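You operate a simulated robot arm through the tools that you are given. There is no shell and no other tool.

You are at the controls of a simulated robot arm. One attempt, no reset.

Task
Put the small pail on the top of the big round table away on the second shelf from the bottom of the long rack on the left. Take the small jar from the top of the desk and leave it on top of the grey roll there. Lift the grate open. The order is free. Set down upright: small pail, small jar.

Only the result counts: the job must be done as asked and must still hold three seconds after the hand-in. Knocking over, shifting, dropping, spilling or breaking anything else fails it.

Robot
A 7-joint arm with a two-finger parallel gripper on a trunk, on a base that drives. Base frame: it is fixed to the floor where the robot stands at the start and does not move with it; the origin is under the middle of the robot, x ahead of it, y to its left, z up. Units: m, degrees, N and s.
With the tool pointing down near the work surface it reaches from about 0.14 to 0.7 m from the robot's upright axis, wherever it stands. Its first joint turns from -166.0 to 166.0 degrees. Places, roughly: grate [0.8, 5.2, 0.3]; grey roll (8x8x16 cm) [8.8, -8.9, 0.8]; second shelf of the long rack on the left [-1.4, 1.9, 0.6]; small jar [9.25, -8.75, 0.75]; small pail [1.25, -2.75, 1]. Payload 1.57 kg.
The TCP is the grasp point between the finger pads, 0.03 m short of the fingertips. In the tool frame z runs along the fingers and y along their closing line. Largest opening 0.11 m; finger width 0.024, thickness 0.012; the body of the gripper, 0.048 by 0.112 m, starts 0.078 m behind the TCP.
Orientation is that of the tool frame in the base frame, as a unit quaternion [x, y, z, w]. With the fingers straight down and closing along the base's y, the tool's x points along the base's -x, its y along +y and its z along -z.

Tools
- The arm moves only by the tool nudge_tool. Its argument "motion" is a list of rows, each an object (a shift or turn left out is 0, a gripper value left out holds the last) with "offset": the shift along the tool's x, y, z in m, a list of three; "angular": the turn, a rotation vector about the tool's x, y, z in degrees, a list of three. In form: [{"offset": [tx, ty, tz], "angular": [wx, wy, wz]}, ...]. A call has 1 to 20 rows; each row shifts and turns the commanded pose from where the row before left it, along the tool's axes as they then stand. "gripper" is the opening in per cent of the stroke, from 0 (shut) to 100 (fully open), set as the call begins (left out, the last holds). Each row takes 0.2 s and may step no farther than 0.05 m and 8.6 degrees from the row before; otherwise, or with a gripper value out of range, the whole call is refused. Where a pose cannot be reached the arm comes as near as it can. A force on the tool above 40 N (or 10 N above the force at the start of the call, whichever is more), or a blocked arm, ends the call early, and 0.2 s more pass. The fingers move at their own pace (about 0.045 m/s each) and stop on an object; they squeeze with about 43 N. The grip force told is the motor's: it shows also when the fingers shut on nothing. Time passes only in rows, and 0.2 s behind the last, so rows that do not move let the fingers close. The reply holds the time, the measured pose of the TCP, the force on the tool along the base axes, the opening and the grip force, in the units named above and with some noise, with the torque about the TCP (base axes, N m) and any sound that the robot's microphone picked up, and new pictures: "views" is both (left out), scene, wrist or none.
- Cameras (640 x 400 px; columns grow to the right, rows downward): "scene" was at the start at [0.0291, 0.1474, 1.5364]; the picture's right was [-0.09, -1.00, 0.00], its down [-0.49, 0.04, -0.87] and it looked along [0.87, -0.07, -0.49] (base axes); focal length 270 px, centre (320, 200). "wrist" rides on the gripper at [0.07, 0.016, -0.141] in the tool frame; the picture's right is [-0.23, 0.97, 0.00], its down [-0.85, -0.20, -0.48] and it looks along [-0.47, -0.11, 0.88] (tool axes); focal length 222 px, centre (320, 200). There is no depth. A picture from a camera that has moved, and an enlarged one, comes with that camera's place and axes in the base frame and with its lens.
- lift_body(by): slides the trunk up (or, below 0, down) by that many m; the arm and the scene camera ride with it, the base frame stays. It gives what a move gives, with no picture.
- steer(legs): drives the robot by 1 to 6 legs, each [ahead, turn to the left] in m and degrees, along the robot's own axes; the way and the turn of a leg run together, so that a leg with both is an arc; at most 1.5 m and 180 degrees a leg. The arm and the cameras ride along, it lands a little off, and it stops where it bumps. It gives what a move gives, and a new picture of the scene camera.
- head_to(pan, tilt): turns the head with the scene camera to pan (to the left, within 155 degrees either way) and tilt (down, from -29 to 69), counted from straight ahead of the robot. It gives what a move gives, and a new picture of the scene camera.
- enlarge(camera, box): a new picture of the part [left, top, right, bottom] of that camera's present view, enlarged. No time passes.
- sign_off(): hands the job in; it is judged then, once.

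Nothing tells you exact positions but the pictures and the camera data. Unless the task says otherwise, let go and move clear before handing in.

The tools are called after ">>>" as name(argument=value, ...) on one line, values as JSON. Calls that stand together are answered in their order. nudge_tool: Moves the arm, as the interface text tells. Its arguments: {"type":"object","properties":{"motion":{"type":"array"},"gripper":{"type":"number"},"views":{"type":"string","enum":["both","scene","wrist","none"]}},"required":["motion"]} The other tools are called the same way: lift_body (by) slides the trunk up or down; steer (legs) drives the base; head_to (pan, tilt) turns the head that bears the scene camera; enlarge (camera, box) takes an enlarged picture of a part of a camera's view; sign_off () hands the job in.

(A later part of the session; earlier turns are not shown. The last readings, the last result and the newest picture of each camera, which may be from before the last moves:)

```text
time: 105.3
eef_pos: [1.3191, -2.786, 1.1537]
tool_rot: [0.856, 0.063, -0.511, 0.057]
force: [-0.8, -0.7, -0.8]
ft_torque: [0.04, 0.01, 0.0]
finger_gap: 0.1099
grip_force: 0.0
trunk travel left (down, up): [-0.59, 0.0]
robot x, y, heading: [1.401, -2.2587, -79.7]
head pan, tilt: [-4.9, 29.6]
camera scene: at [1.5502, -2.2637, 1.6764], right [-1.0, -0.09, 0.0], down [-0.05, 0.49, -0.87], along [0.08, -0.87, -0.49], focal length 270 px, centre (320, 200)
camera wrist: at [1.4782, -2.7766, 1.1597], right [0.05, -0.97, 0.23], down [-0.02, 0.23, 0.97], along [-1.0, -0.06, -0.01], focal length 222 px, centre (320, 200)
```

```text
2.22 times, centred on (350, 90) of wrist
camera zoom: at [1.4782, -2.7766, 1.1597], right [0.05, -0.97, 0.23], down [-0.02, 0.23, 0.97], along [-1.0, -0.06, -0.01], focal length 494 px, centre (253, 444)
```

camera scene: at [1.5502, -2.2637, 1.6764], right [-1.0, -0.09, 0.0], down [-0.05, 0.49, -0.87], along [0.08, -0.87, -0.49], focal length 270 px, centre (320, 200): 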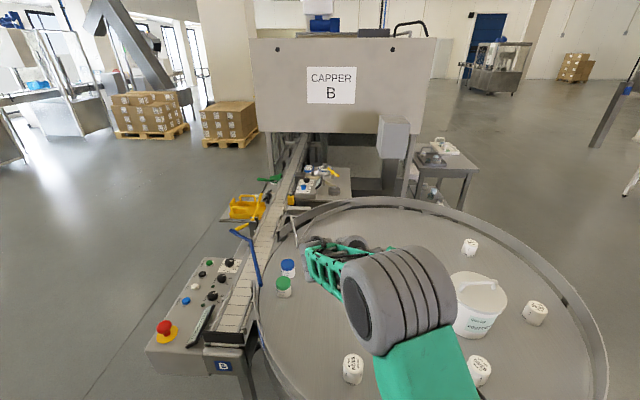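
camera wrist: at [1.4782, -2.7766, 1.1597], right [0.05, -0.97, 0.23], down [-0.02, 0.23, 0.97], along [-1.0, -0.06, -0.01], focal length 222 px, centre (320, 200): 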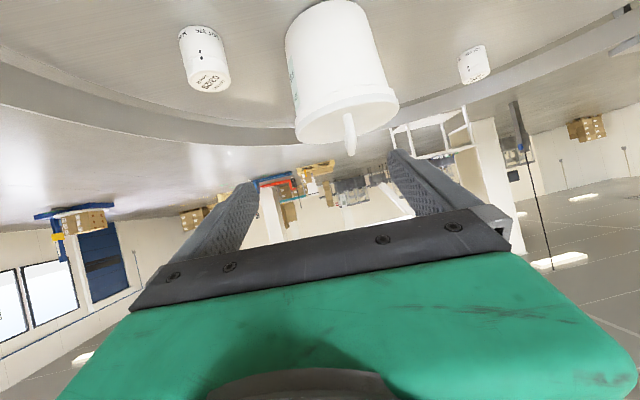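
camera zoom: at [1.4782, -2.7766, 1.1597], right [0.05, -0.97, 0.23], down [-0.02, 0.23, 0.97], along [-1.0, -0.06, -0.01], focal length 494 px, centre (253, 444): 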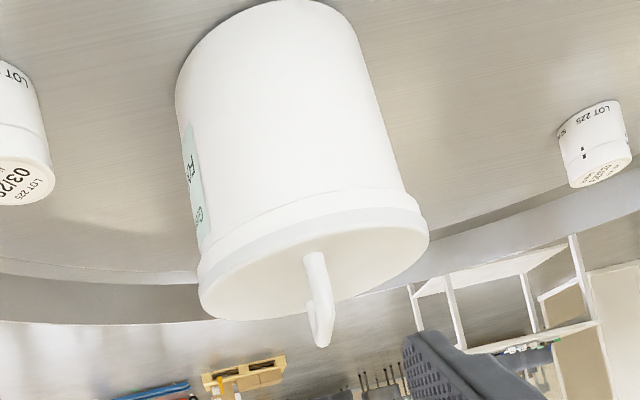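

Triangulated now: handle bar from (1.196, -2.853) to (1.096, -2.869), bar centre z ≈ 1.088, lid top z ≈ 1.06, so the bar yaw is 9°. I move the tool to a pre-grasp point just short of the handle, slightly above it.

>>> nudge_tool(motion=[{"offset": [-0.0016, 0.0152, 0.0247], "angular": [1.32, -0.05, 0.71]}, {"offset": [-0.0016, 0.0152, 0.0247]}, {"offset": [-0.0016, 0.0152, 0.0247]}, {}])

```text
time: 106.3
eef_pos: [1.2582, -2.8419, 1.1254]
tool_rot: [0.856, 0.051, -0.512, 0.049]
force: [0.3, -0.6, 0.0]
ft_torque: [-0.03, -0.02, -0.01]
finger_gap: 0.11
grip_force: 0.0
trunk travel left (down, up): [-0.59, 0.0]
robot x, y, heading: [1.4023, -2.2644, -80.0]
head pan, tilt: [-4.9, 29.6]
camera scene: at [1.5501, -2.2637, 1.6764], right [-1.0, -0.09, 0.0], down [-0.05, 0.49, -0.87], along [0.08, -0.87, -0.49], focal length 270 px, centre (320, 200)
camera wrist: at [1.417, -2.8358, 1.1314], right [0.03, -0.97, 0.23], down [-0.01, 0.23, 0.97], along [-1.0, -0.03, -0.01], focal length 222 px, centre (320, 200)
```

scene: 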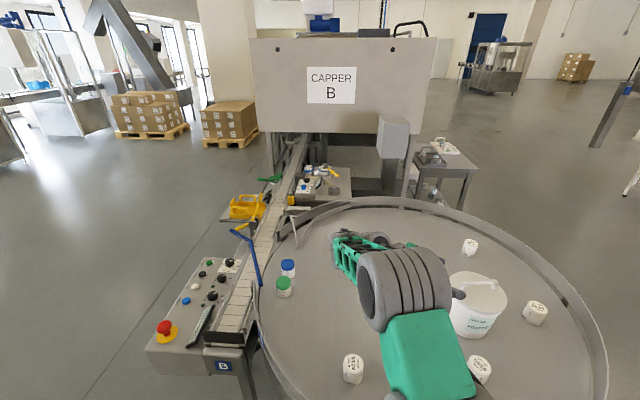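
wrist: 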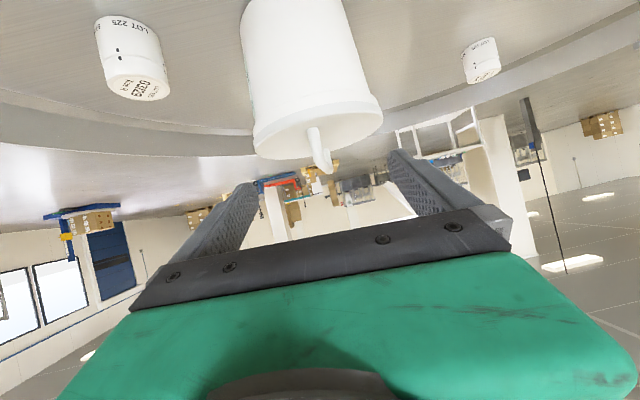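

The handle is centred between the open fingers and the position estimate holds. I slide in along the bar to the grasp point (1.154, -2.860, 1.096), then close.

>>> nudge_tool(motion=[{"offset": [-0.008, 0.0009, 0.0355]}, {"offset": [-0.008, 0.0009, 0.0355]}, {"offset": [-0.008, 0.0009, 0.0355]}, {}])

```text
time: 107.3
eef_pos: [1.1547, -2.862, 1.0947]
tool_rot: [0.856, 0.051, -0.512, 0.049]
force: [-0.2, 0.3, -0.6]
ft_torque: [0.0, -0.01, 0.01]
finger_gap: 0.1101
grip_force: 0.0
trunk travel left (down, up): [-0.59, 0.0]
robot x, y, heading: [1.4018, -2.2585, -79.9]
head pan, tilt: [-4.9, 29.6]
camera scene: at [1.55, -2.2636, 1.6764], right [-1.0, -0.09, 0.0], down [-0.05, 0.49, -0.87], along [0.08, -0.87, -0.49], focal length 270 px, centre (320, 200)
camera wrist: at [1.3146, -2.8565, 1.1007], right [0.03, -0.97, 0.23], down [-0.01, 0.23, 0.97], along [-1.0, -0.03, -0.01], focal length 222 px, centre (320, 200)
```

scene: 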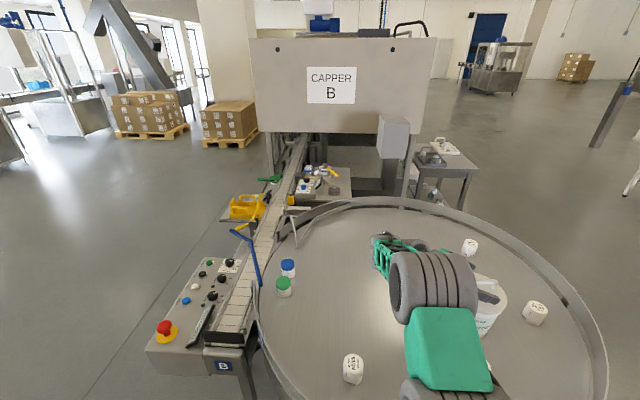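
wrist: 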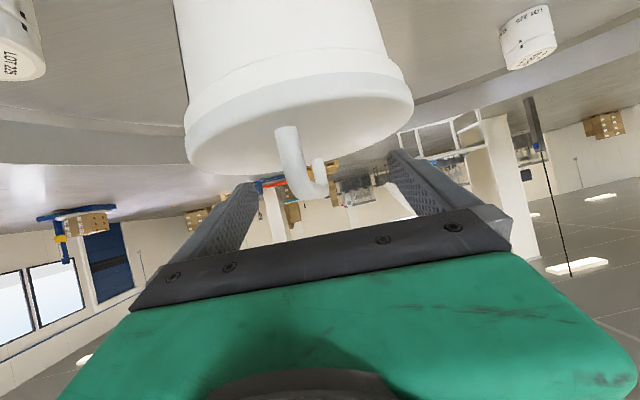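

The handle is between the pads. I close the gripper.

>>> nudge_tool(motion=[{}, {}, {}, {}, {}, {}, {}, {}], gripper=0)

```text
time: 109.1
eef_pos: [1.1555, -2.8629, 1.095]
tool_rot: [0.856, 0.051, -0.512, 0.049]
force: [1.6, 3.4, 0.1]
ft_torque: [0.01, -0.08, 0.04]
finger_gap: 0.0116
grip_force: 28.9
trunk travel left (down, up): [-0.59, 0.0]
robot x, y, heading: [1.3999, -2.2605, -79.5]
head pan, tilt: [-4.9, 29.6]
camera scene: at [1.5503, -2.263, 1.6764], right [-1.0, -0.09, 0.0], down [-0.05, 0.49, -0.87], along [0.08, -0.87, -0.49], focal length 270 px, centre (320, 200)
camera wrist: at [1.3151, -2.8559, 1.1011], right [0.03, -0.97, 0.23], down [-0.01, 0.23, 0.97], along [-1.0, -0.03, -0.01], focal length 222 px, centre (320, 200)
```

scene: 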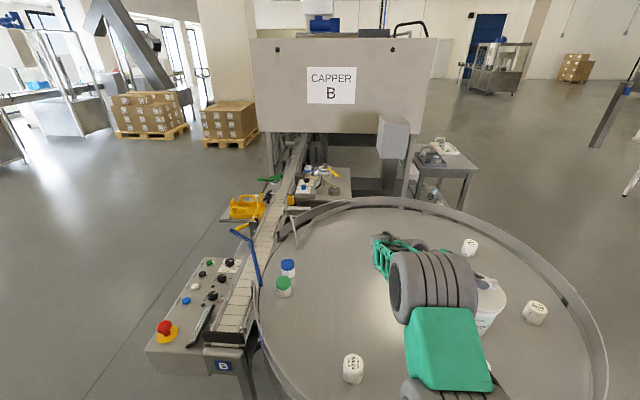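
wrist: 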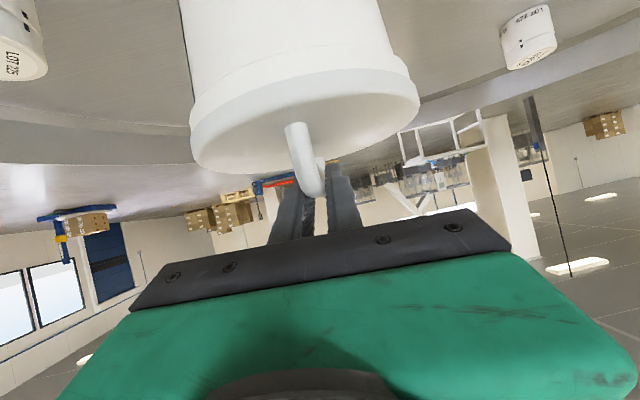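

The grip holds at 11.6 mm, matching the bar. I lift straight up slowly and watch the load.

>>> nudge_tool(motion=[{}, {"offset": [-0.0088, 0.0003, -0.0047]}, {"offset": [-0.0176, 0.0006, -0.0094]}, {"offset": [-0.0176, 0.0006, -0.0094]}, {}])

```text
time: 110.3
eef_pos: [1.1565, -2.8641, 1.145]
tool_rot: [0.857, 0.051, -0.511, 0.049]
force: [0.2, -0.3, -11.3]
ft_torque: [-0.01, -0.09, 0.02]
finger_gap: 0.0119
grip_force: 28.9
trunk travel left (down, up): [-0.59, 0.0]
robot x, y, heading: [1.3989, -2.265, -79.7]
head pan, tilt: [-4.9, 29.6]
camera scene: at [1.5495, -2.2649, 1.6764], right [-1.0, -0.09, 0.0], down [-0.05, 0.49, -0.87], along [0.08, -0.87, -0.49], focal length 270 px, centre (320, 200)
camera wrist: at [1.3147, -2.8561, 1.1508], right [0.03, -0.97, 0.23], down [-0.01, 0.23, 0.97], along [-1.0, -0.03, -0.01], focal length 222 px, centre (320, 200)
```

scene: 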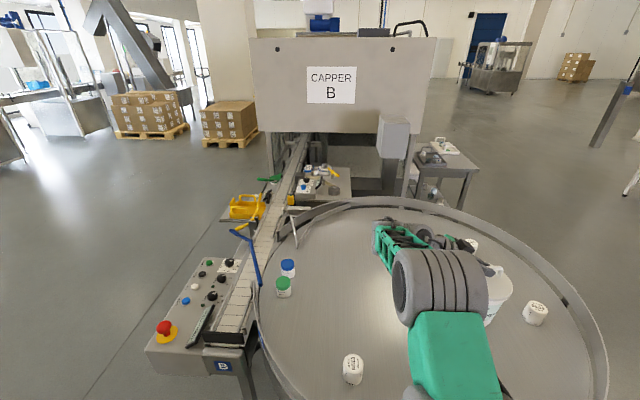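
wrist: 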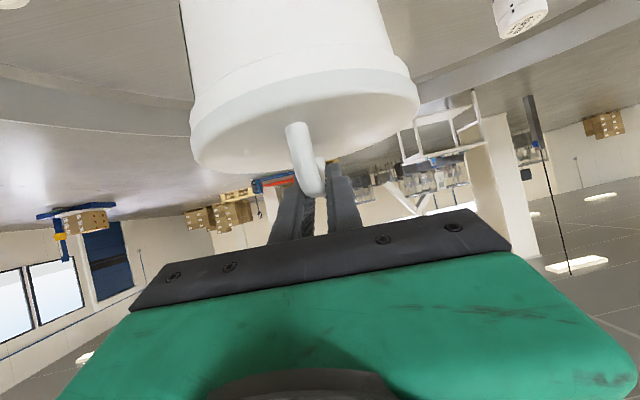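

The pail hangs upright (about 1.15 kg). I continue lifting 5 cm more.

>>> nudge_tool(motion=[{"offset": [-0.0132, 0.0005, -0.007]}, {"offset": [-0.0132, 0.0005, -0.007]}, {"offset": [-0.0132, 0.0005, -0.007]}, {}], views="wrist")

```text
time: 111.3
eef_pos: [1.1565, -2.8612, 1.1901]
tool_rot: [0.856, 0.052, -0.512, 0.049]
force: [-0.1, 0.5, -11.8]
ft_torque: [0.01, -0.09, 0.01]
finger_gap: 0.0117
grip_force: 29.1
trunk travel left (down, up): [-0.59, 0.0]
robot x, y, heading: [1.4009, -2.2621, -79.8]
head pan, tilt: [-4.9, 29.6]
camera wrist: at [1.3157, -2.8554, 1.1959], right [0.03, -0.97, 0.23], down [-0.01, 0.23, 0.97], along [-1.0, -0.03, -0.01], focal length 222 px, centre (320, 200)
```

wrist: 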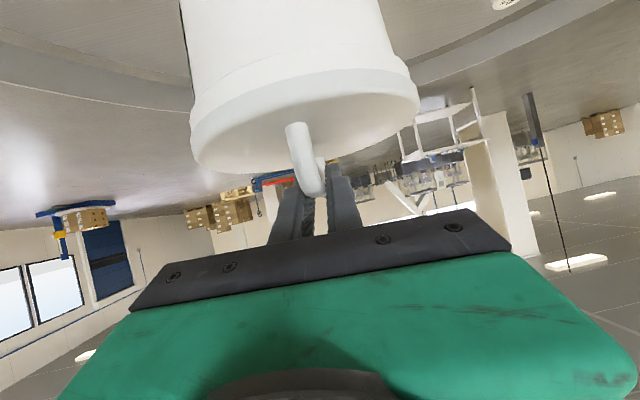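

No limits yet; I lift another 4.5 cm for clearance above the jars.

>>> nudge_tool(motion=[{"offset": [-0.0132, 0.0005, -0.007]}, {"offset": [-0.0132, 0.0005, -0.007]}, {"offset": [-0.0132, 0.0005, -0.007]}, {}], views="scene")

```text
time: 112.3
eef_pos: [1.1566, -2.8613, 1.2356]
tool_rot: [0.856, 0.052, -0.512, 0.049]
force: [-0.4, -0.7, -11.0]
ft_torque: [0.01, -0.06, -0.03]
finger_gap: 0.0119
grip_force: 29.3
trunk travel left (down, up): [-0.59, 0.0]
robot x, y, heading: [1.4003, -2.26, -79.4]
head pan, tilt: [-4.9, 29.6]
camera scene: at [1.5496, -2.2648, 1.6764], right [-1.0, -0.09, 0.0], down [-0.05, 0.49, -0.87], along [0.08, -0.87, -0.49], focal length 270 px, centre (320, 200)
```

scene: 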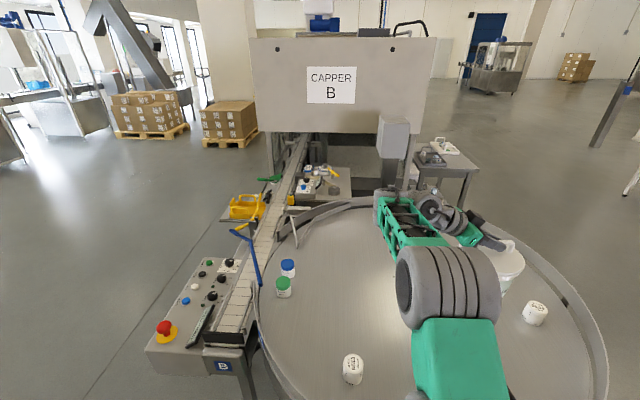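

The pail's bottom is now about 1.04, well above the rim and jars. I back straight away from the table.

>>> steer(legs=[[-0.5, 0]])

```text
time: 115.2
eef_pos: [1.0689, -2.3738, 1.2352]
tool_rot: [0.856, 0.054, -0.511, 0.051]
force: [0.5, 0.3, -12.3]
ft_torque: [0.05, -0.08, 0.0]
finger_gap: 0.0116
grip_force: 28.7
trunk travel left (down, up): [-0.59, 0.0]
robot x, y, heading: [1.3093, -1.7711, -79.3]
head pan, tilt: [-4.9, 29.6]
camera scene: at [1.4599, -1.7756, 1.6765], right [-1.0, -0.1, 0.0], down [-0.05, 0.49, -0.87], along [0.09, -0.87, -0.49], focal length 270 px, centre (320, 200)
```

scene: 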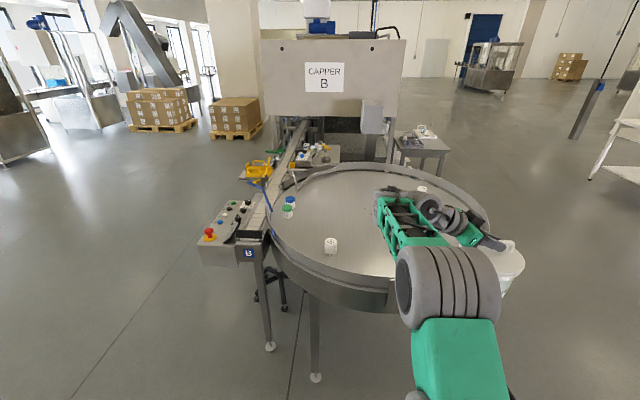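

Clear of the table with the pail held. I pull the arm in for driving.

>>> nudge_tool(motion=[{"offset": [0.0279, -0.0218, -0.0112]}, {"offset": [0.0279, -0.0218, -0.0112]}, {"offset": [0.0279, -0.0218, -0.0112]}, {"offset": [0.0279, -0.0218, -0.0112]}, {"offset": [0.0279, -0.0218, -0.0112]}, {}])

```text
time: 116.6
eef_pos: [1.1693, -2.2515, 1.1348]
tool_rot: [0.856, 0.053, -0.512, 0.051]
force: [-0.1, -0.5, -11.7]
ft_torque: [-0.02, -0.07, 0.0]
finger_gap: 0.0119
grip_force: 29.1
trunk travel left (down, up): [-0.59, 0.0]
robot x, y, heading: [1.3115, -1.7694, -79.6]
head pan, tilt: [-4.9, 29.6]
camera scene: at [1.4602, -1.7761, 1.6764], right [-1.0, -0.1, 0.0], down [-0.05, 0.49, -0.87], along [0.09, -0.86, -0.49], focal length 270 px, centre (320, 200)
camera wrist: at [1.3272, -2.2454, 1.1403], right [0.03, -0.97, 0.23], down [-0.01, 0.23, 0.97], along [-1.0, -0.03, -0.01], focal length 222 px, centre (320, 200)
```

scene: 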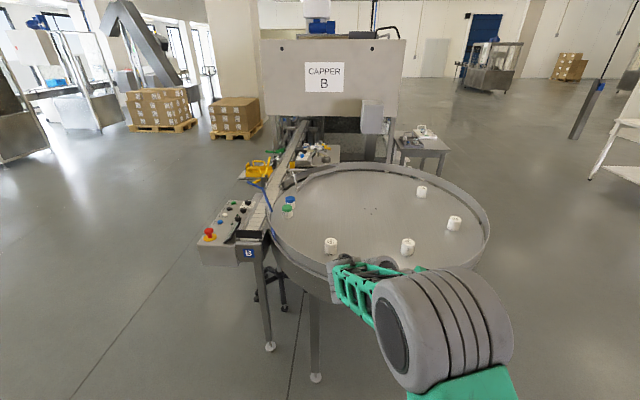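
wrist: 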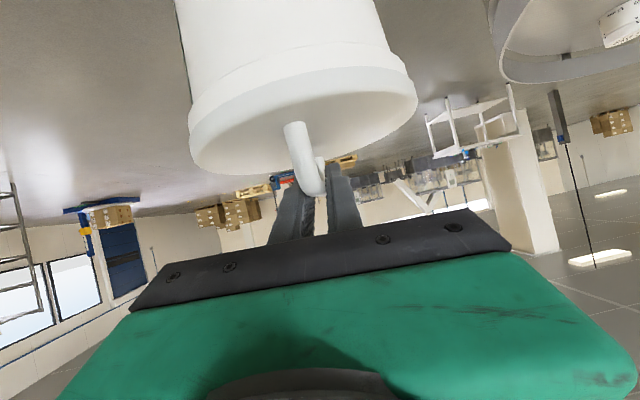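

Arm tucked with the pail about 0.45 m ahead and 0.23 m to the right. I now turn west and drive away along y ≈ -1.77, clear of the pallet.

>>> steer(legs=[[0, -100], [1.2, 0]])

```text
time: 126.9
eef_pos: [-0.313, -1.5442, 1.1342]
tool_rot: [-0.587, 0.625, 0.366, 0.362]
force: [-0.3, -0.3, -11.5]
ft_torque: [-0.07, 0.03, -0.02]
finger_gap: 0.0118
grip_force: 29.2
trunk travel left (down, up): [-0.59, 0.0]
robot x, y, heading: [0.1338, -1.7723, 179.9]
head pan, tilt: [-4.9, 29.6]
camera scene: at [0.1001, -1.9185, 1.6764], right [0.09, 1.0, 0.0], down [0.49, -0.04, -0.87], along [-0.87, 0.08, -0.49], focal length 270 px, centre (320, 200)
```

scene: 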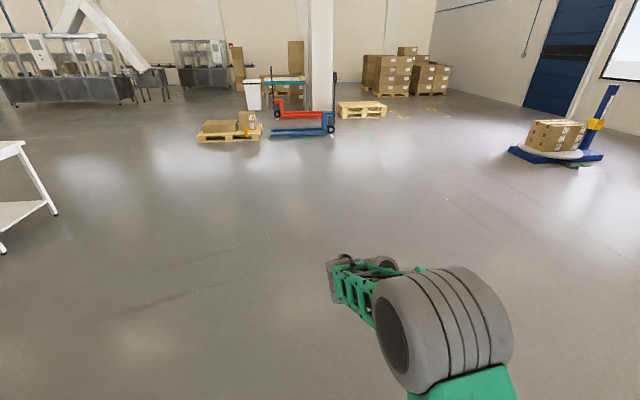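

The floor ahead is free. I go on to x ≈ -0.79, turn left to face -y, and then back up northward along the lane next to the rack.

>>> steer(legs=[[0.92, 0], [0, 90], [-1.4, 0]])

>>> head_to(pan=-150, tilt=20)

```text
time: 142.1
eef_pos: [-1.0261, -0.8252, 1.1347]
tool_rot: [0.857, -0.026, -0.514, 0.003]
force: [-0.6, 0.5, -11.0]
ft_torque: [-0.04, -0.06, -0.01]
finger_gap: 0.0117
grip_force: 29.3
trunk travel left (down, up): [-0.59, 0.0]
robot x, y, heading: [-0.7953, -0.3819, -90.0]
head pan, tilt: [-4.9, 29.6]
camera scene: at [-0.6523, -0.4101, 1.6764], right [-1.0, 0.09, 0.0], down [0.04, 0.49, -0.87], along [-0.08, -0.87, -0.49], focal length 270 px, centre (320, 200)
```

scene: 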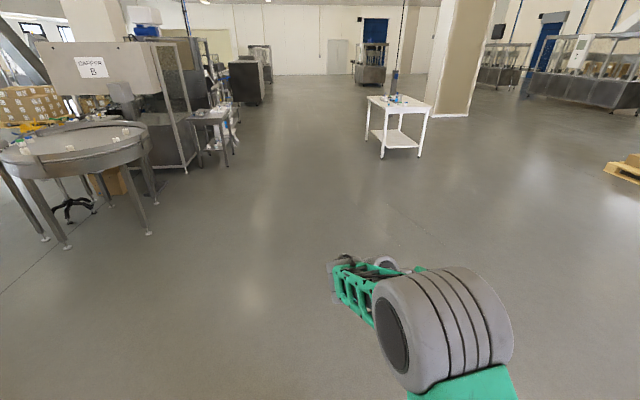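

```text
time: 144.4
eef_pos: [-1.0266, -0.8255, 1.1351]
tool_rot: [0.858, -0.026, -0.513, 0.002]
force: [0.7, -0.2, -11.9]
ft_torque: [-0.03, -0.09, 0.02]
finger_gap: 0.0119
grip_force: 29.1
trunk travel left (down, up): [-0.59, 0.0]
robot x, y, heading: [-0.7981, -0.3781, -90.0]
head pan, tilt: [-150.0, 20.0]
camera scene: at [-0.691, -0.2393, 1.6919], right [0.87, 0.5, 0.0], down [0.17, -0.3, -0.94], along [-0.47, 0.81, -0.34], focal length 270 px, centre (320, 200)
```

scene: 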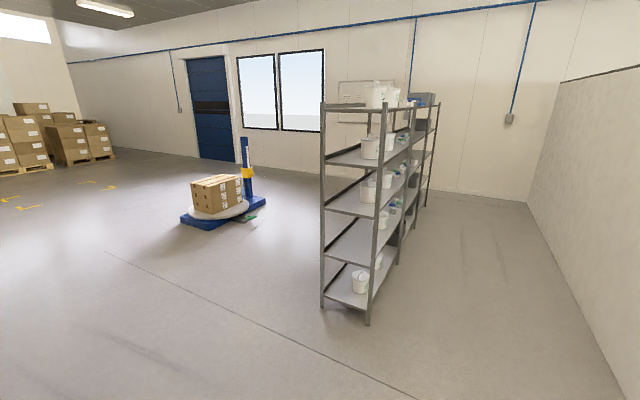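

I'm at (-0.80, -0.38), facing -90°, and the rack's near post is at (-1.217, 1.457). I back up further and look into the second shelf.

>>> steer(legs=[[-1.35, 0]])

>>> head_to(pan=-120, tilt=35)

```text
time: 151.1
eef_pos: [-1.0228, 0.5115, 1.1341]
tool_rot: [0.858, -0.031, -0.513, -0.001]
force: [0.7, 0.2, -12.0]
ft_torque: [-0.02, -0.06, 0.02]
finger_gap: 0.0116
grip_force: 28.7
trunk travel left (down, up): [-0.59, 0.0]
robot x, y, heading: [-0.787, 0.9543, -90.7]
head pan, tilt: [-150.0, 20.0]
camera scene: at [-0.6792, 1.0918, 1.6919], right [0.87, 0.49, 0.0], down [0.17, -0.3, -0.94], along [-0.46, 0.82, -0.34], focal length 270 px, centre (320, 200)
```

scene: 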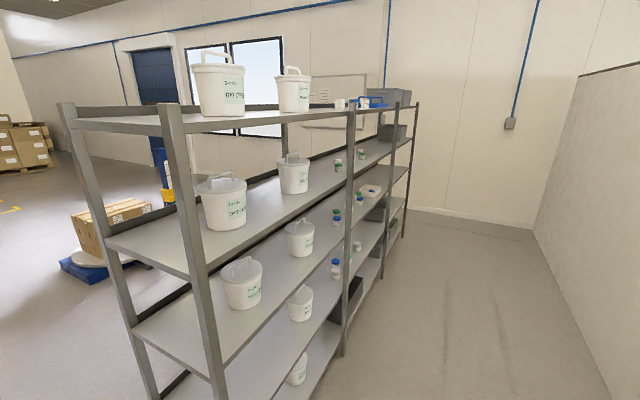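

```text
time: 152.0
eef_pos: [-1.0216, 0.511, 1.1342]
tool_rot: [0.858, -0.031, -0.513, -0.001]
force: [0.4, -0.1, -10.9]
ft_torque: [-0.01, -0.04, 0.02]
finger_gap: 0.0119
grip_force: 29.2
trunk travel left (down, up): [-0.59, 0.0]
robot x, y, heading: [-0.7844, 0.9535, -90.7]
head pan, tilt: [-120.0, 35.0]
camera scene: at [-0.7094, 1.0554, 1.6681], right [0.51, 0.86, 0.0], down [0.49, -0.29, -0.82], along [-0.7, 0.42, -0.57], focal length 270 px, centre (320, 200)
```

scene: 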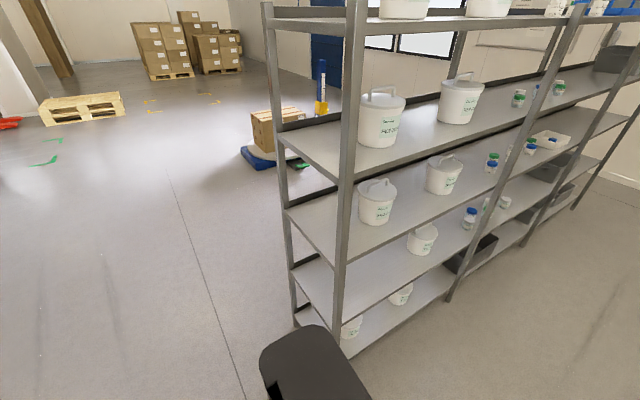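

I see the rack: on the second shelf there is one pail at about y 2.07 and a free place before it around y 1.70. I zoom in to measure the shelf height, and also check what my own rear box looks like on that side.

>>> enlarge(camera="scene", box=[260, 150, 500, 300])

>>> enlarge(camera="scene", box=[260, 250, 500, 400])

>>> head_to(pan=-110, tilt=68)

```text
2.67 times, centred on (380, 225) of scene
camera zoom: at [-0.7094, 1.0554, 1.6681], right [0.51, 0.86, 0.0], down [0.49, -0.29, -0.82], along [-0.7, 0.42, -0.57], focal length 721 px, centre (160, 133)
```

zoom: 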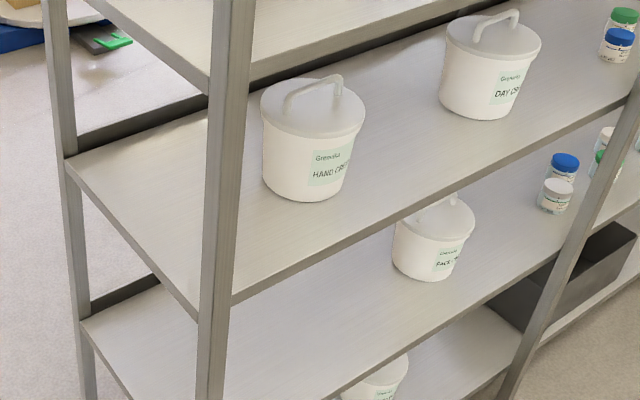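

```text
2.67 times, centred on (380, 325) of scene
camera zoom: at [-0.7094, 1.0554, 1.6681], right [0.51, 0.86, 0.0], down [0.49, -0.29, -0.82], along [-0.7, 0.42, -0.57], focal length 721 px, centre (160, -133)
```

zoom: 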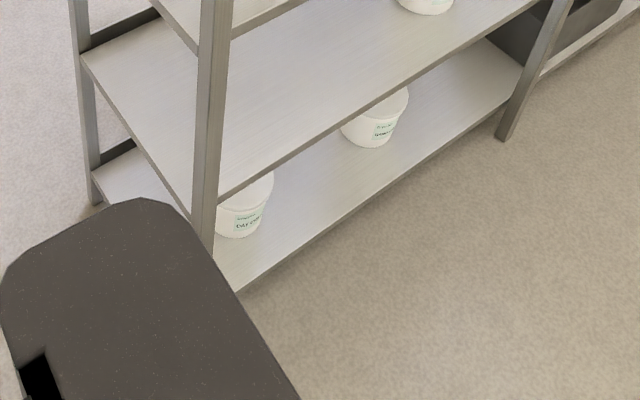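

```text
time: 153.0
eef_pos: [-1.0212, 0.5106, 1.1335]
tool_rot: [0.858, -0.031, -0.513, -0.001]
force: [-0.6, -0.7, -11.8]
ft_torque: [-0.02, -0.04, -0.02]
finger_gap: 0.0118
grip_force: 28.5
trunk travel left (down, up): [-0.59, 0.0]
robot x, y, heading: [-0.7858, 0.9493, -90.8]
head pan, tilt: [-110.0, 68.0]
camera scene: at [-0.687, 1.0305, 1.6252], right [0.35, 0.93, 0.0], down [0.87, -0.33, -0.38], along [-0.35, 0.13, -0.93], focal length 270 px, centre (320, 200)
```

scene: 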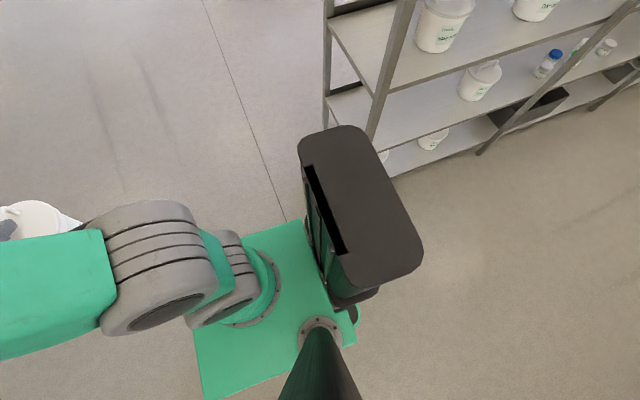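

The free spot on shelf 2 is near (-1.33, 1.70); shelf 2's edge is at z ≈ 0.57–0.60 and shelf 3's near 0.96. I lower the trunk here in the open and rehearse the sideways reach before going alongside the rack.

>>> lift_body(by=-0.32)

>>> nudge_tool(motion=[{"offset": [-0.0235, 0, 0.0441]}, {"offset": [-0.0235, 0, 0.0441]}, {"offset": [-0.0235, 0, 0.0441]}, {"offset": [-0.0235, 0, 0.0441]}, {"offset": [-0.0235, 0, 0.0441]}, {"offset": [-0.0235, 0, 0.0441]}, {}])

```text
time: 156.2
eef_pos: [-1.0221, 0.5096, 0.8141]
tool_rot: [0.858, -0.032, -0.513, -0.001]
force: [0.5, 0.0, -12.2]
ft_torque: [0.0, -0.05, 0.02]
finger_gap: 0.0118
grip_force: 28.9
trunk travel left (down, up): [-0.27, 0.32]
robot x, y, heading: [-0.7878, 0.9516, -90.9]
head pan, tilt: [-110.0, 68.0]
```

```text
time: 157.8
eef_pos: [-1.3245, 0.529, 0.812]
tool_rot: [0.858, -0.031, -0.513, -0.001]
force: [0.3, 0.2, -11.0]
ft_torque: [0.0, -0.08, -0.01]
finger_gap: 0.0119
grip_force: 29.2
trunk travel left (down, up): [-0.27, 0.32]
robot x, y, heading: [-0.7861, 0.9533, -90.9]
head pan, tilt: [-110.0, 68.0]
camera scene: at [-0.6877, 1.0308, 1.3052], right [0.35, 0.94, 0.0], down [0.87, -0.33, -0.37], along [-0.35, 0.13, -0.93], focal length 270 px, centre (320, 200)
camera wrist: at [-1.1673, 0.5035, 0.8197], right [-0.16, -0.96, 0.23], down [0.03, 0.23, 0.97], along [-0.99, 0.16, -0.01], focal length 222 px, centre (320, 200)
```

scene: 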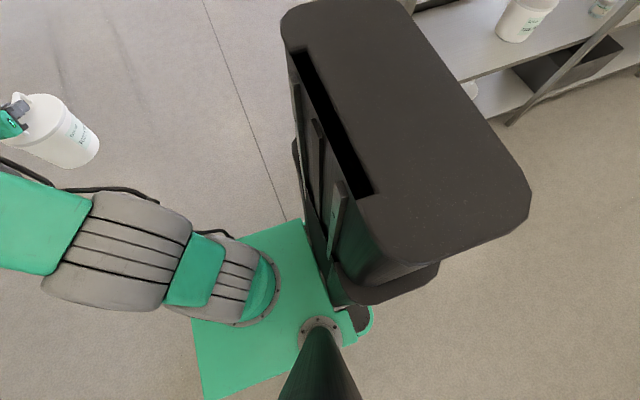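
wrist: 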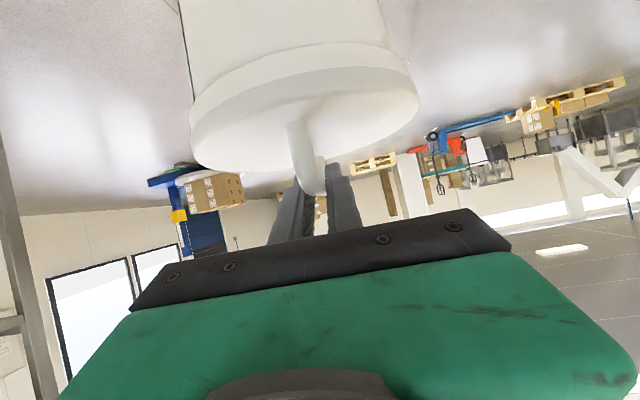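

The sideways reach works with no limits, and I noticed my rear box sticks out about 0.34 m to the right. I pull the pail back in, then reverse beside the rack on a line slightly diverging from it.

>>> nudge_tool(motion=[{"offset": [0.0235, 0, -0.0441]}, {"offset": [0.0235, 0, -0.0441]}, {"offset": [0.0235, 0, -0.0441]}, {"offset": [0.0235, 0, -0.0441]}, {"offset": [0.0235, 0, -0.0441]}, {"offset": [0.0235, 0, -0.0441]}, {}], views="none")

>>> head_to(pan=-125, tilt=40)

>>> steer(legs=[[0, -2], [-0.55, 0]])

```text
time: 159.4
eef_pos: [-1.0252, 0.5081, 0.8149]
tool_rot: [0.857, -0.031, -0.514, 0.0]
force: [0.3, 0.1, -11.0]
ft_torque: [0.0, -0.07, 0.0]
finger_gap: 0.0117
grip_force: 29.2
trunk travel left (down, up): [-0.27, 0.32]
robot x, y, heading: [-0.788, 0.9561, -90.6]
head pan, tilt: [-110.0, 68.0]
```

```text
time: 160.3
eef_pos: [-1.0255, 0.5087, 0.8131]
tool_rot: [0.858, -0.031, -0.513, -0.001]
force: [0.6, -1.5, -12.0]
ft_torque: [-0.01, -0.08, -0.02]
finger_gap: 0.0118
grip_force: 28.8
trunk travel left (down, up): [-0.27, 0.32]
robot x, y, heading: [-0.7869, 0.9544, -90.8]
head pan, tilt: [-125.0, 40.0]
camera scene: at [-0.7026, 1.0601, 1.3404], right [0.58, 0.81, 0.0], down [0.52, -0.38, -0.77], along [-0.62, 0.45, -0.64], focal length 270 px, centre (320, 200)
```

scene: 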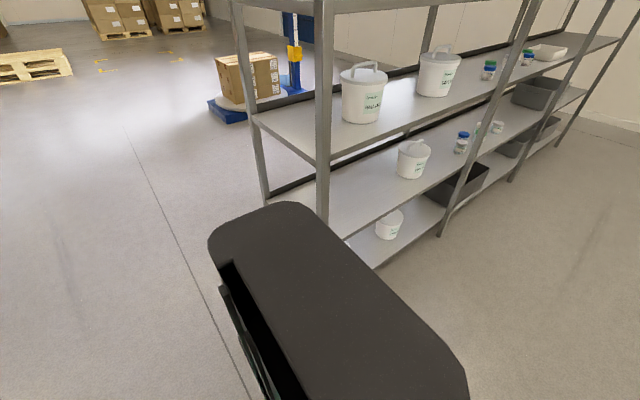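

```text
time: 163.9
eef_pos: [-1.0111, 1.0683, 0.8138]
tool_rot: [0.858, -0.041, -0.513, -0.006]
force: [-0.4, -0.1, -11.3]
ft_torque: [-0.05, -0.12, 0.04]
finger_gap: 0.0116
grip_force: 29.4
trunk travel left (down, up): [-0.27, 0.32]
robot x, y, heading: [-0.7644, 1.5078, -91.9]
head pan, tilt: [-125.0, 40.0]
camera scene: at [-0.6769, 1.6141, 1.3405], right [0.6, 0.8, 0.0], down [0.51, -0.39, -0.77], along [-0.61, 0.46, -0.64], focal length 270 px, centre (320, 200)
```

scene: 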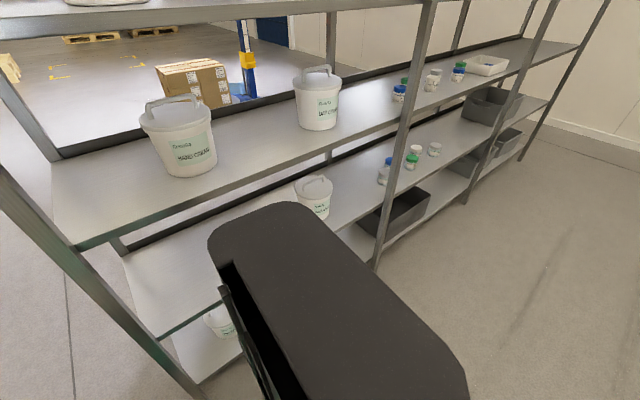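

I'm at (-0.764, 1.508) next to the rack. I zoom to pin down the front edges of shelves 2 and 3.

>>> enlarge(camera="scene", box=[40, 80, 360, 280])

>>> enlarge(camera="scene", box=[20, 200, 260, 350])

```text
2.00 times, centred on (200, 180) of scene
camera zoom: at [-0.6769, 1.6141, 1.3405], right [0.6, 0.8, 0.0], down [0.51, -0.39, -0.77], along [-0.61, 0.46, -0.64], focal length 541 px, centre (560, 240)
```

zoom: 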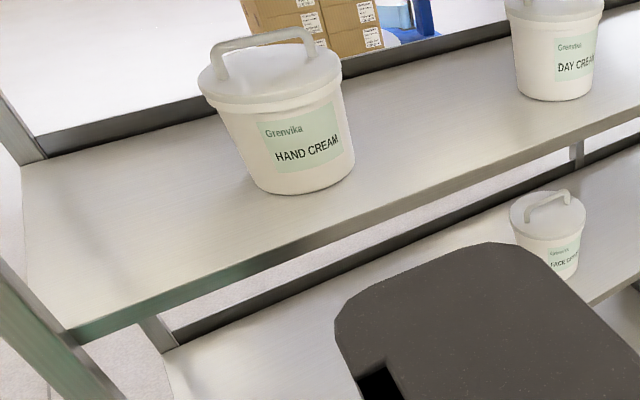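

```text
2.67 times, centred on (140, 275) of scene
camera zoom: at [-0.6769, 1.6141, 1.3405], right [0.6, 0.8, 0.0], down [0.51, -0.39, -0.77], along [-0.61, 0.46, -0.64], focal length 721 px, centre (800, 0)
```

zoom: 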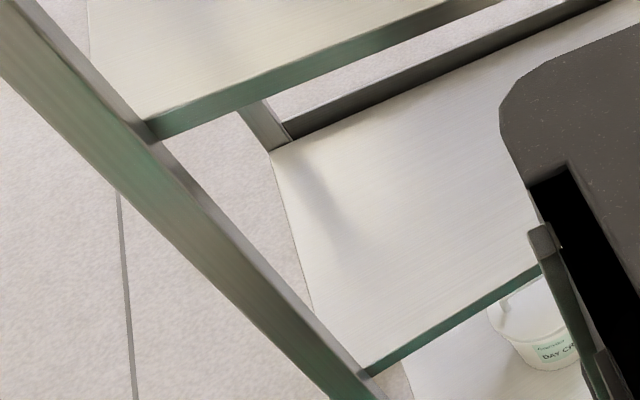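

Front edges are at x ≈ -1.22; shelf 2's surface is at z ≈ 0.55 and shelf 3's at 0.956. I reverse the remaining 0.6 m so the pail lines up with y ≈ 1.70.

>>> steer(legs=[[-0.6, 0]])

>>> head_to(pan=-55, tilt=35)

```text
time: 167.3
eef_pos: [-0.99, 1.6708, 0.8141]
tool_rot: [0.857, -0.041, -0.513, -0.006]
force: [0.2, -0.3, -11.7]
ft_torque: [0.01, -0.11, 0.02]
finger_gap: 0.0116
grip_force: 29.2
trunk travel left (down, up): [-0.27, 0.32]
robot x, y, heading: [-0.7443, 2.1099, -91.8]
head pan, tilt: [-125.0, 40.0]
camera scene: at [-0.6555, 2.2146, 1.3405], right [0.6, 0.8, 0.0], down [0.51, -0.39, -0.77], along [-0.61, 0.46, -0.64], focal length 270 px, centre (320, 200)
```

scene: 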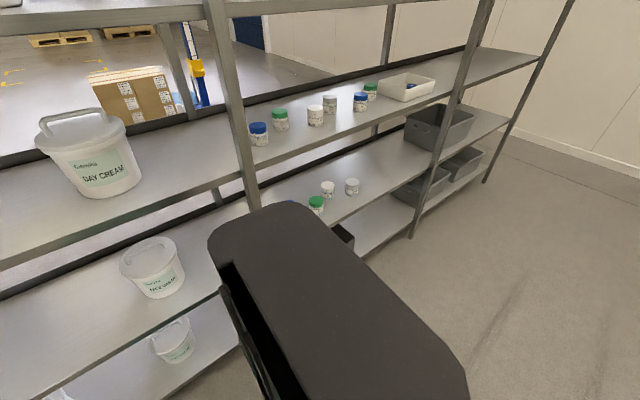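

```text
time: 168.7
eef_pos: [-0.9907, 1.6693, 0.8135]
tool_rot: [0.857, -0.04, -0.514, -0.006]
force: [-0.4, 0.3, -12.6]
ft_torque: [-0.03, -0.09, -0.01]
finger_gap: 0.0116
grip_force: 29.2
trunk travel left (down, up): [-0.27, 0.32]
robot x, y, heading: [-0.7412, 2.1059, -92.1]
head pan, tilt: [-55.0, 35.0]
camera scene: at [-0.6616, 2.1156, 1.348], right [-0.54, 0.84, 0.0], down [0.48, 0.31, -0.82], along [-0.69, -0.44, -0.57], focal length 270 px, centre (320, 200)
```

scene: 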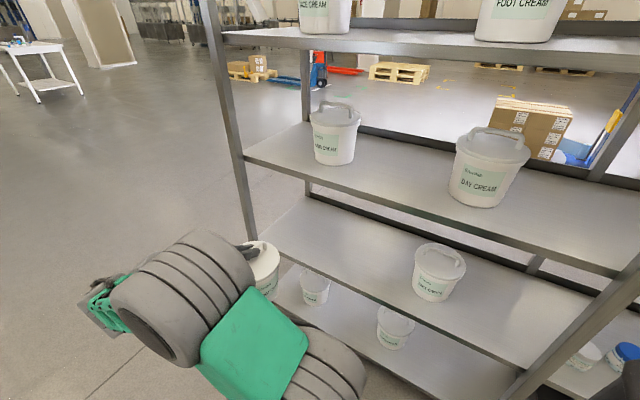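

>>> enlarge(camera="scene", box=[220, 180, 540, 380])

```text
2.00 times, centred on (380, 280) of scene
camera zoom: at [-0.6616, 2.1156, 1.348], right [-0.54, 0.84, 0.0], down [0.48, 0.31, -0.82], along [-0.69, -0.44, -0.57], focal length 541 px, centre (200, 40)
```

zoom: 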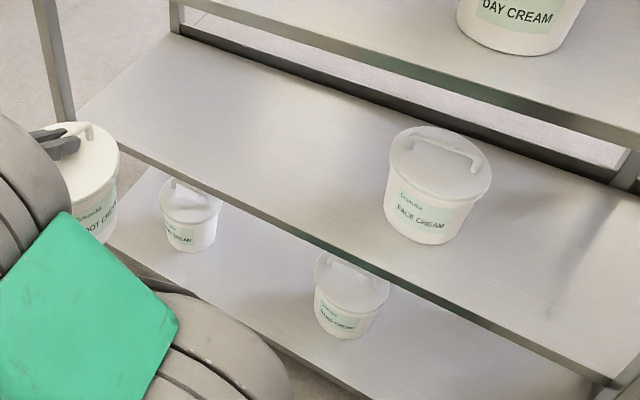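

Shelf 2's surface is at about 0.565 and the pail's bottom at 0.618, with the hand below shelf 3. I move the pail toward the shelf in two stages.

>>> nudge_tool(motion=[{"offset": [-0.0168, -0.0006, 0.0339]}, {"offset": [-0.0168, -0.0006, 0.0339]}, {"offset": [-0.0168, -0.0006, 0.0339]}, {"offset": [-0.0168, -0.0006, 0.0339]}, {}])

```text
time: 169.9
eef_pos: [-1.1401, 1.684, 0.8087]
tool_rot: [0.857, -0.04, -0.514, -0.006]
force: [0.7, 0.8, -11.7]
ft_torque: [0.01, -0.08, -0.04]
finger_gap: 0.0118
grip_force: 29.6
trunk travel left (down, up): [-0.27, 0.32]
robot x, y, heading: [-0.7397, 2.1102, -91.9]
head pan, tilt: [-55.0, 35.0]
camera scene: at [-0.662, 2.1156, 1.348], right [-0.54, 0.84, 0.0], down [0.48, 0.31, -0.82], along [-0.69, -0.45, -0.57], focal length 270 px, centre (320, 200)
camera wrist: at [-0.9844, 1.656, 0.8143], right [-0.18, -0.96, 0.23], down [0.03, 0.23, 0.97], along [-0.98, 0.18, -0.01], focal length 222 px, centre (320, 200)
```

scene: 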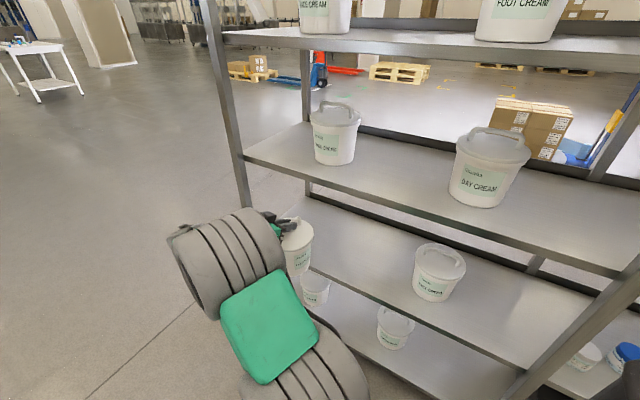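
wrist: 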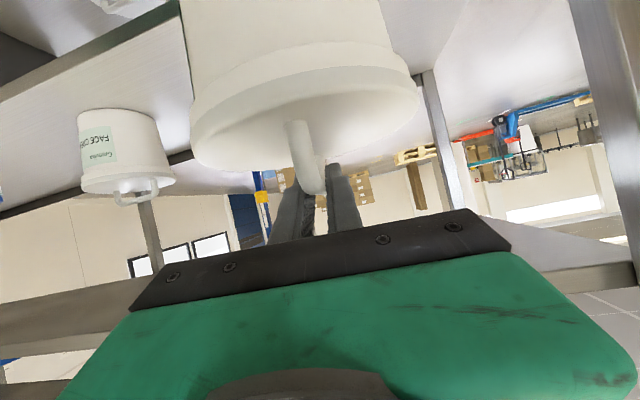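

>>> enlarge(camera="wrist", box=[0, 120, 320, 320])

>>> enlarge(camera="wrist", box=[400, 100, 640, 300])

```text
2.00 times, centred on (160, 220) of wrist
camera zoom: at [-0.9844, 1.656, 0.8143], right [-0.18, -0.96, 0.23], down [0.03, 0.23, 0.97], along [-0.98, 0.18, -0.01], focal length 444 px, centre (640, 160)
```

zoom: 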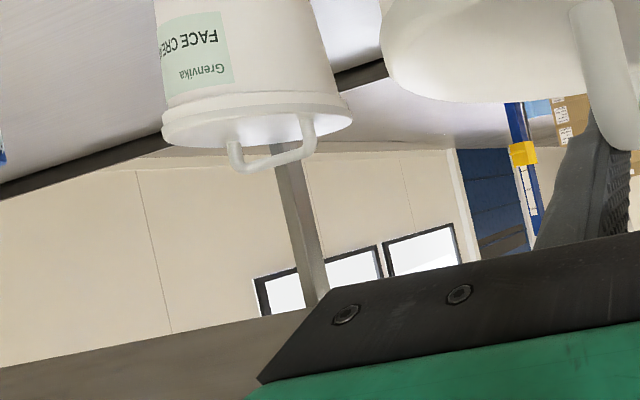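

```text
2.00 times, centred on (520, 200) of wrist
camera zoom: at [-0.9844, 1.656, 0.8143], right [-0.18, -0.96, 0.23], down [0.03, 0.23, 0.97], along [-0.98, 0.18, -0.01], focal length 444 px, centre (-80, 200)
```

zoom: 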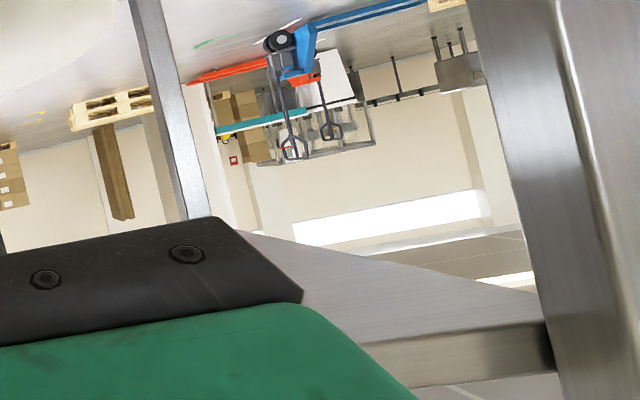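

Shelf 3's lip underside is at z ≈ 0.927, which leaves about 4 cm above the hand. I continue inserting the pail to x ≈ -1.33.

>>> nudge_tool(motion=[{"offset": [-0.017, -0.0004, 0.0342]}, {"offset": [-0.017, -0.0004, 0.0342]}, {"offset": [-0.017, -0.0004, 0.0342]}, {"offset": [-0.017, -0.0004, 0.0342]}, {"offset": [-0.017, -0.0004, 0.0342]}, {}])

```text
time: 171.3
eef_pos: [-1.3302, 1.6994, 0.8033]
tool_rot: [0.857, -0.04, -0.514, -0.006]
force: [-0.4, 0.8, -11.9]
ft_torque: [-0.01, -0.07, 0.01]
finger_gap: 0.0118
grip_force: 28.9
trunk travel left (down, up): [-0.27, 0.32]
robot x, y, heading: [-0.7453, 2.1079, -92.0]
head pan, tilt: [-55.0, 35.0]
camera scene: at [-0.6624, 2.1156, 1.3481], right [-0.54, 0.84, 0.0], down [0.48, 0.31, -0.82], along [-0.69, -0.45, -0.57], focal length 270 px, centre (320, 200)
camera wrist: at [-1.1744, 1.6716, 0.8091], right [-0.18, -0.96, 0.23], down [0.03, 0.23, 0.97], along [-0.98, 0.18, -0.01], focal length 222 px, centre (320, 200)
```

scene: 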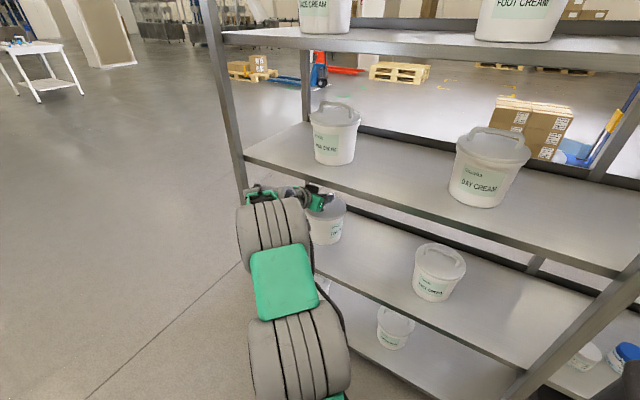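
wrist: 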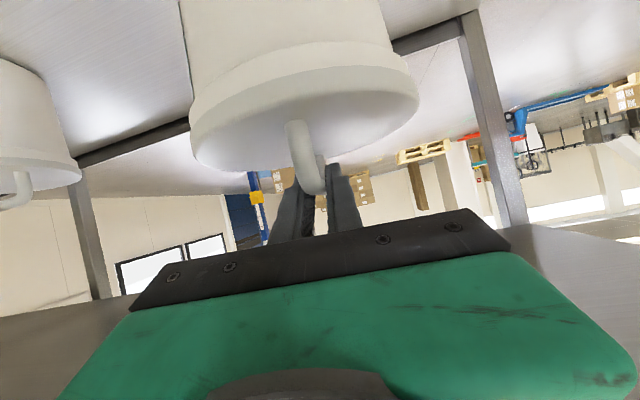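

The pail is in place above the shelf, between the post and the neighbour. I lower it in small steps and watch the load.

>>> nudge_tool(motion=[{"offset": [0.0088, -0.0003, 0.0047]}, {"offset": [0.0088, -0.0003, 0.0047]}, {"offset": [0.0062, -0.0002, 0.0033]}, {}], views="none")

>>> nudge_tool(motion=[{"offset": [0.0044, -0.0001, 0.0024]}, {"offset": [0.0044, -0.0001, 0.0024]}, {}], views="none")

```text
time: 172.3
eef_pos: [-1.3303, 1.6993, 0.7763]
tool_rot: [0.857, -0.041, -0.513, -0.007]
force: [0.0, -0.1, -11.6]
ft_torque: [-0.01, -0.06, 0.01]
finger_gap: 0.0118
grip_force: 29.2
trunk travel left (down, up): [-0.27, 0.32]
robot x, y, heading: [-0.7448, 2.1083, -92.1]
head pan, tilt: [-55.0, 35.0]
```

```text
time: 173.1
eef_pos: [-1.3315, 1.7004, 0.7658]
tool_rot: [0.857, -0.04, -0.514, -0.006]
force: [0.5, 0.5, -11.5]
ft_torque: [-0.01, -0.08, -0.01]
finger_gap: 0.012
grip_force: 28.9
trunk travel left (down, up): [-0.27, 0.32]
robot x, y, heading: [-0.7417, 2.1127, -91.9]
head pan, tilt: [-55.0, 35.0]
```

>>> nudge_tool(motion=[{"offset": [0.0035, -0.0001, 0.0019]}, {"offset": [0.0035, -0.0001, 0.0019]}, {}], views="scene")

```text
time: 173.9
eef_pos: [-1.3309, 1.6988, 0.758]
tool_rot: [0.857, -0.04, -0.513, -0.007]
force: [-0.1, 0.8, -11.3]
ft_torque: [0.01, -0.05, -0.01]
finger_gap: 0.0117
grip_force: 29.0
trunk travel left (down, up): [-0.27, 0.32]
robot x, y, heading: [-0.7461, 2.107, -92.2]
head pan, tilt: [-55.0, 35.0]
camera scene: at [-0.6622, 2.1156, 1.3481], right [-0.54, 0.84, 0.0], down [0.48, 0.31, -0.82], along [-0.69, -0.45, -0.57], focal length 270 px, centre (320, 200)
```

scene: 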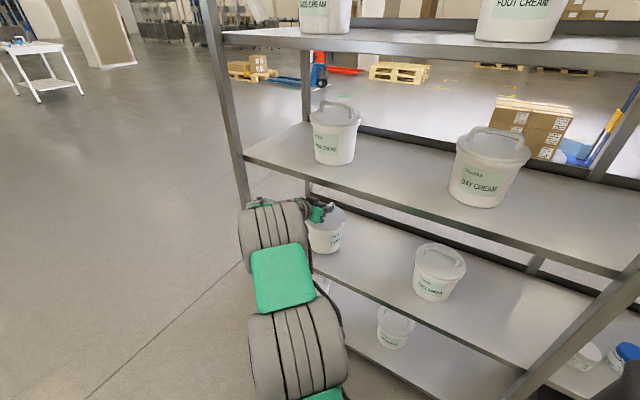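

Still carrying the full weight; I continue lowering.

>>> nudge_tool(motion=[{"offset": [0.0035, -0.0001, 0.0019]}, {"offset": [0.0035, -0.0001, 0.0019]}, {}], views="none")

>>> nudge_tool(motion=[{"offset": [0.0026, -0.0001, 0.0014]}, {"offset": [0.0026, -0.0001, 0.0014]}, {}], views="none")

```text
time: 174.7
eef_pos: [-1.3311, 1.6997, 0.749]
tool_rot: [0.857, -0.04, -0.513, -0.007]
force: [-0.4, 0.4, -12.5]
ft_torque: [0.02, -0.06, 0.0]
finger_gap: 0.0119
grip_force: 29.1
trunk travel left (down, up): [-0.27, 0.32]
robot x, y, heading: [-0.7446, 2.1088, -91.9]
head pan, tilt: [-55.0, 35.0]
```

```text
time: 175.5
eef_pos: [-1.3316, 1.7001, 0.7425]
tool_rot: [0.857, -0.041, -0.514, -0.007]
force: [0.2, -0.3, -11.7]
ft_torque: [-0.02, -0.07, 0.0]
finger_gap: 0.0117
grip_force: 29.2
trunk travel left (down, up): [-0.27, 0.32]
robot x, y, heading: [-0.7454, 2.1086, -92.0]
head pan, tilt: [-55.0, 35.0]
```

>>> nudge_tool(motion=[{"offset": [0.0026, -0.0001, 0.0014]}, {"offset": [0.0026, -0.0001, 0.0014]}, {}], views="wrist")

```text
time: 176.3
eef_pos: [-1.3311, 1.6998, 0.7365]
tool_rot: [0.857, -0.041, -0.513, -0.007]
force: [-0.5, 0.7, -12.1]
ft_torque: [0.0, -0.09, 0.02]
finger_gap: 0.012
grip_force: 28.9
trunk travel left (down, up): [-0.27, 0.32]
robot x, y, heading: [-0.7452, 2.1064, -91.8]
head pan, tilt: [-55.0, 35.0]
camera wrist: at [-1.1744, 1.6719, 0.7435], right [-0.18, -0.96, 0.23], down [0.03, 0.23, 0.97], along [-0.98, 0.18, -0.01], focal length 222 px, centre (320, 200)
```

wrist: 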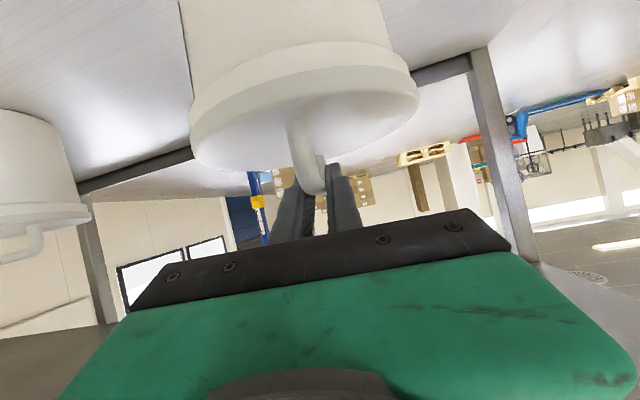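

>>> nudge_tool(motion=[{"offset": [0.0026, -0.0001, 0.0014]}, {"offset": [0.0026, -0.0001, 0.0014]}, {}], views="none")

>>> nudge_tool(motion=[{"offset": [0.0026, -0.0001, 0.0014]}, {"offset": [0.0026, -0.0001, 0.0014]}, {}], views="none")

```text
time: 177.1
eef_pos: [-1.3316, 1.699, 0.7322]
tool_rot: [0.857, -0.04, -0.513, -0.007]
force: [0.2, -0.1, -11.5]
ft_torque: [-0.01, -0.04, 0.0]
finger_gap: 0.0117
grip_force: 28.9
trunk travel left (down, up): [-0.27, 0.32]
robot x, y, heading: [-0.7416, 2.1125, -92.2]
head pan, tilt: [-55.0, 35.0]
```

```text
time: 177.9
eef_pos: [-1.3319, 1.6992, 0.7271]
tool_rot: [0.857, -0.041, -0.514, -0.006]
force: [2.1, 0.4, -3.2]
ft_torque: [0.04, 0.29, -0.03]
finger_gap: 0.0118
grip_force: 29.3
trunk travel left (down, up): [-0.27, 0.32]
robot x, y, heading: [-0.7426, 2.1069, -91.9]
head pan, tilt: [-55.0, 35.0]
```

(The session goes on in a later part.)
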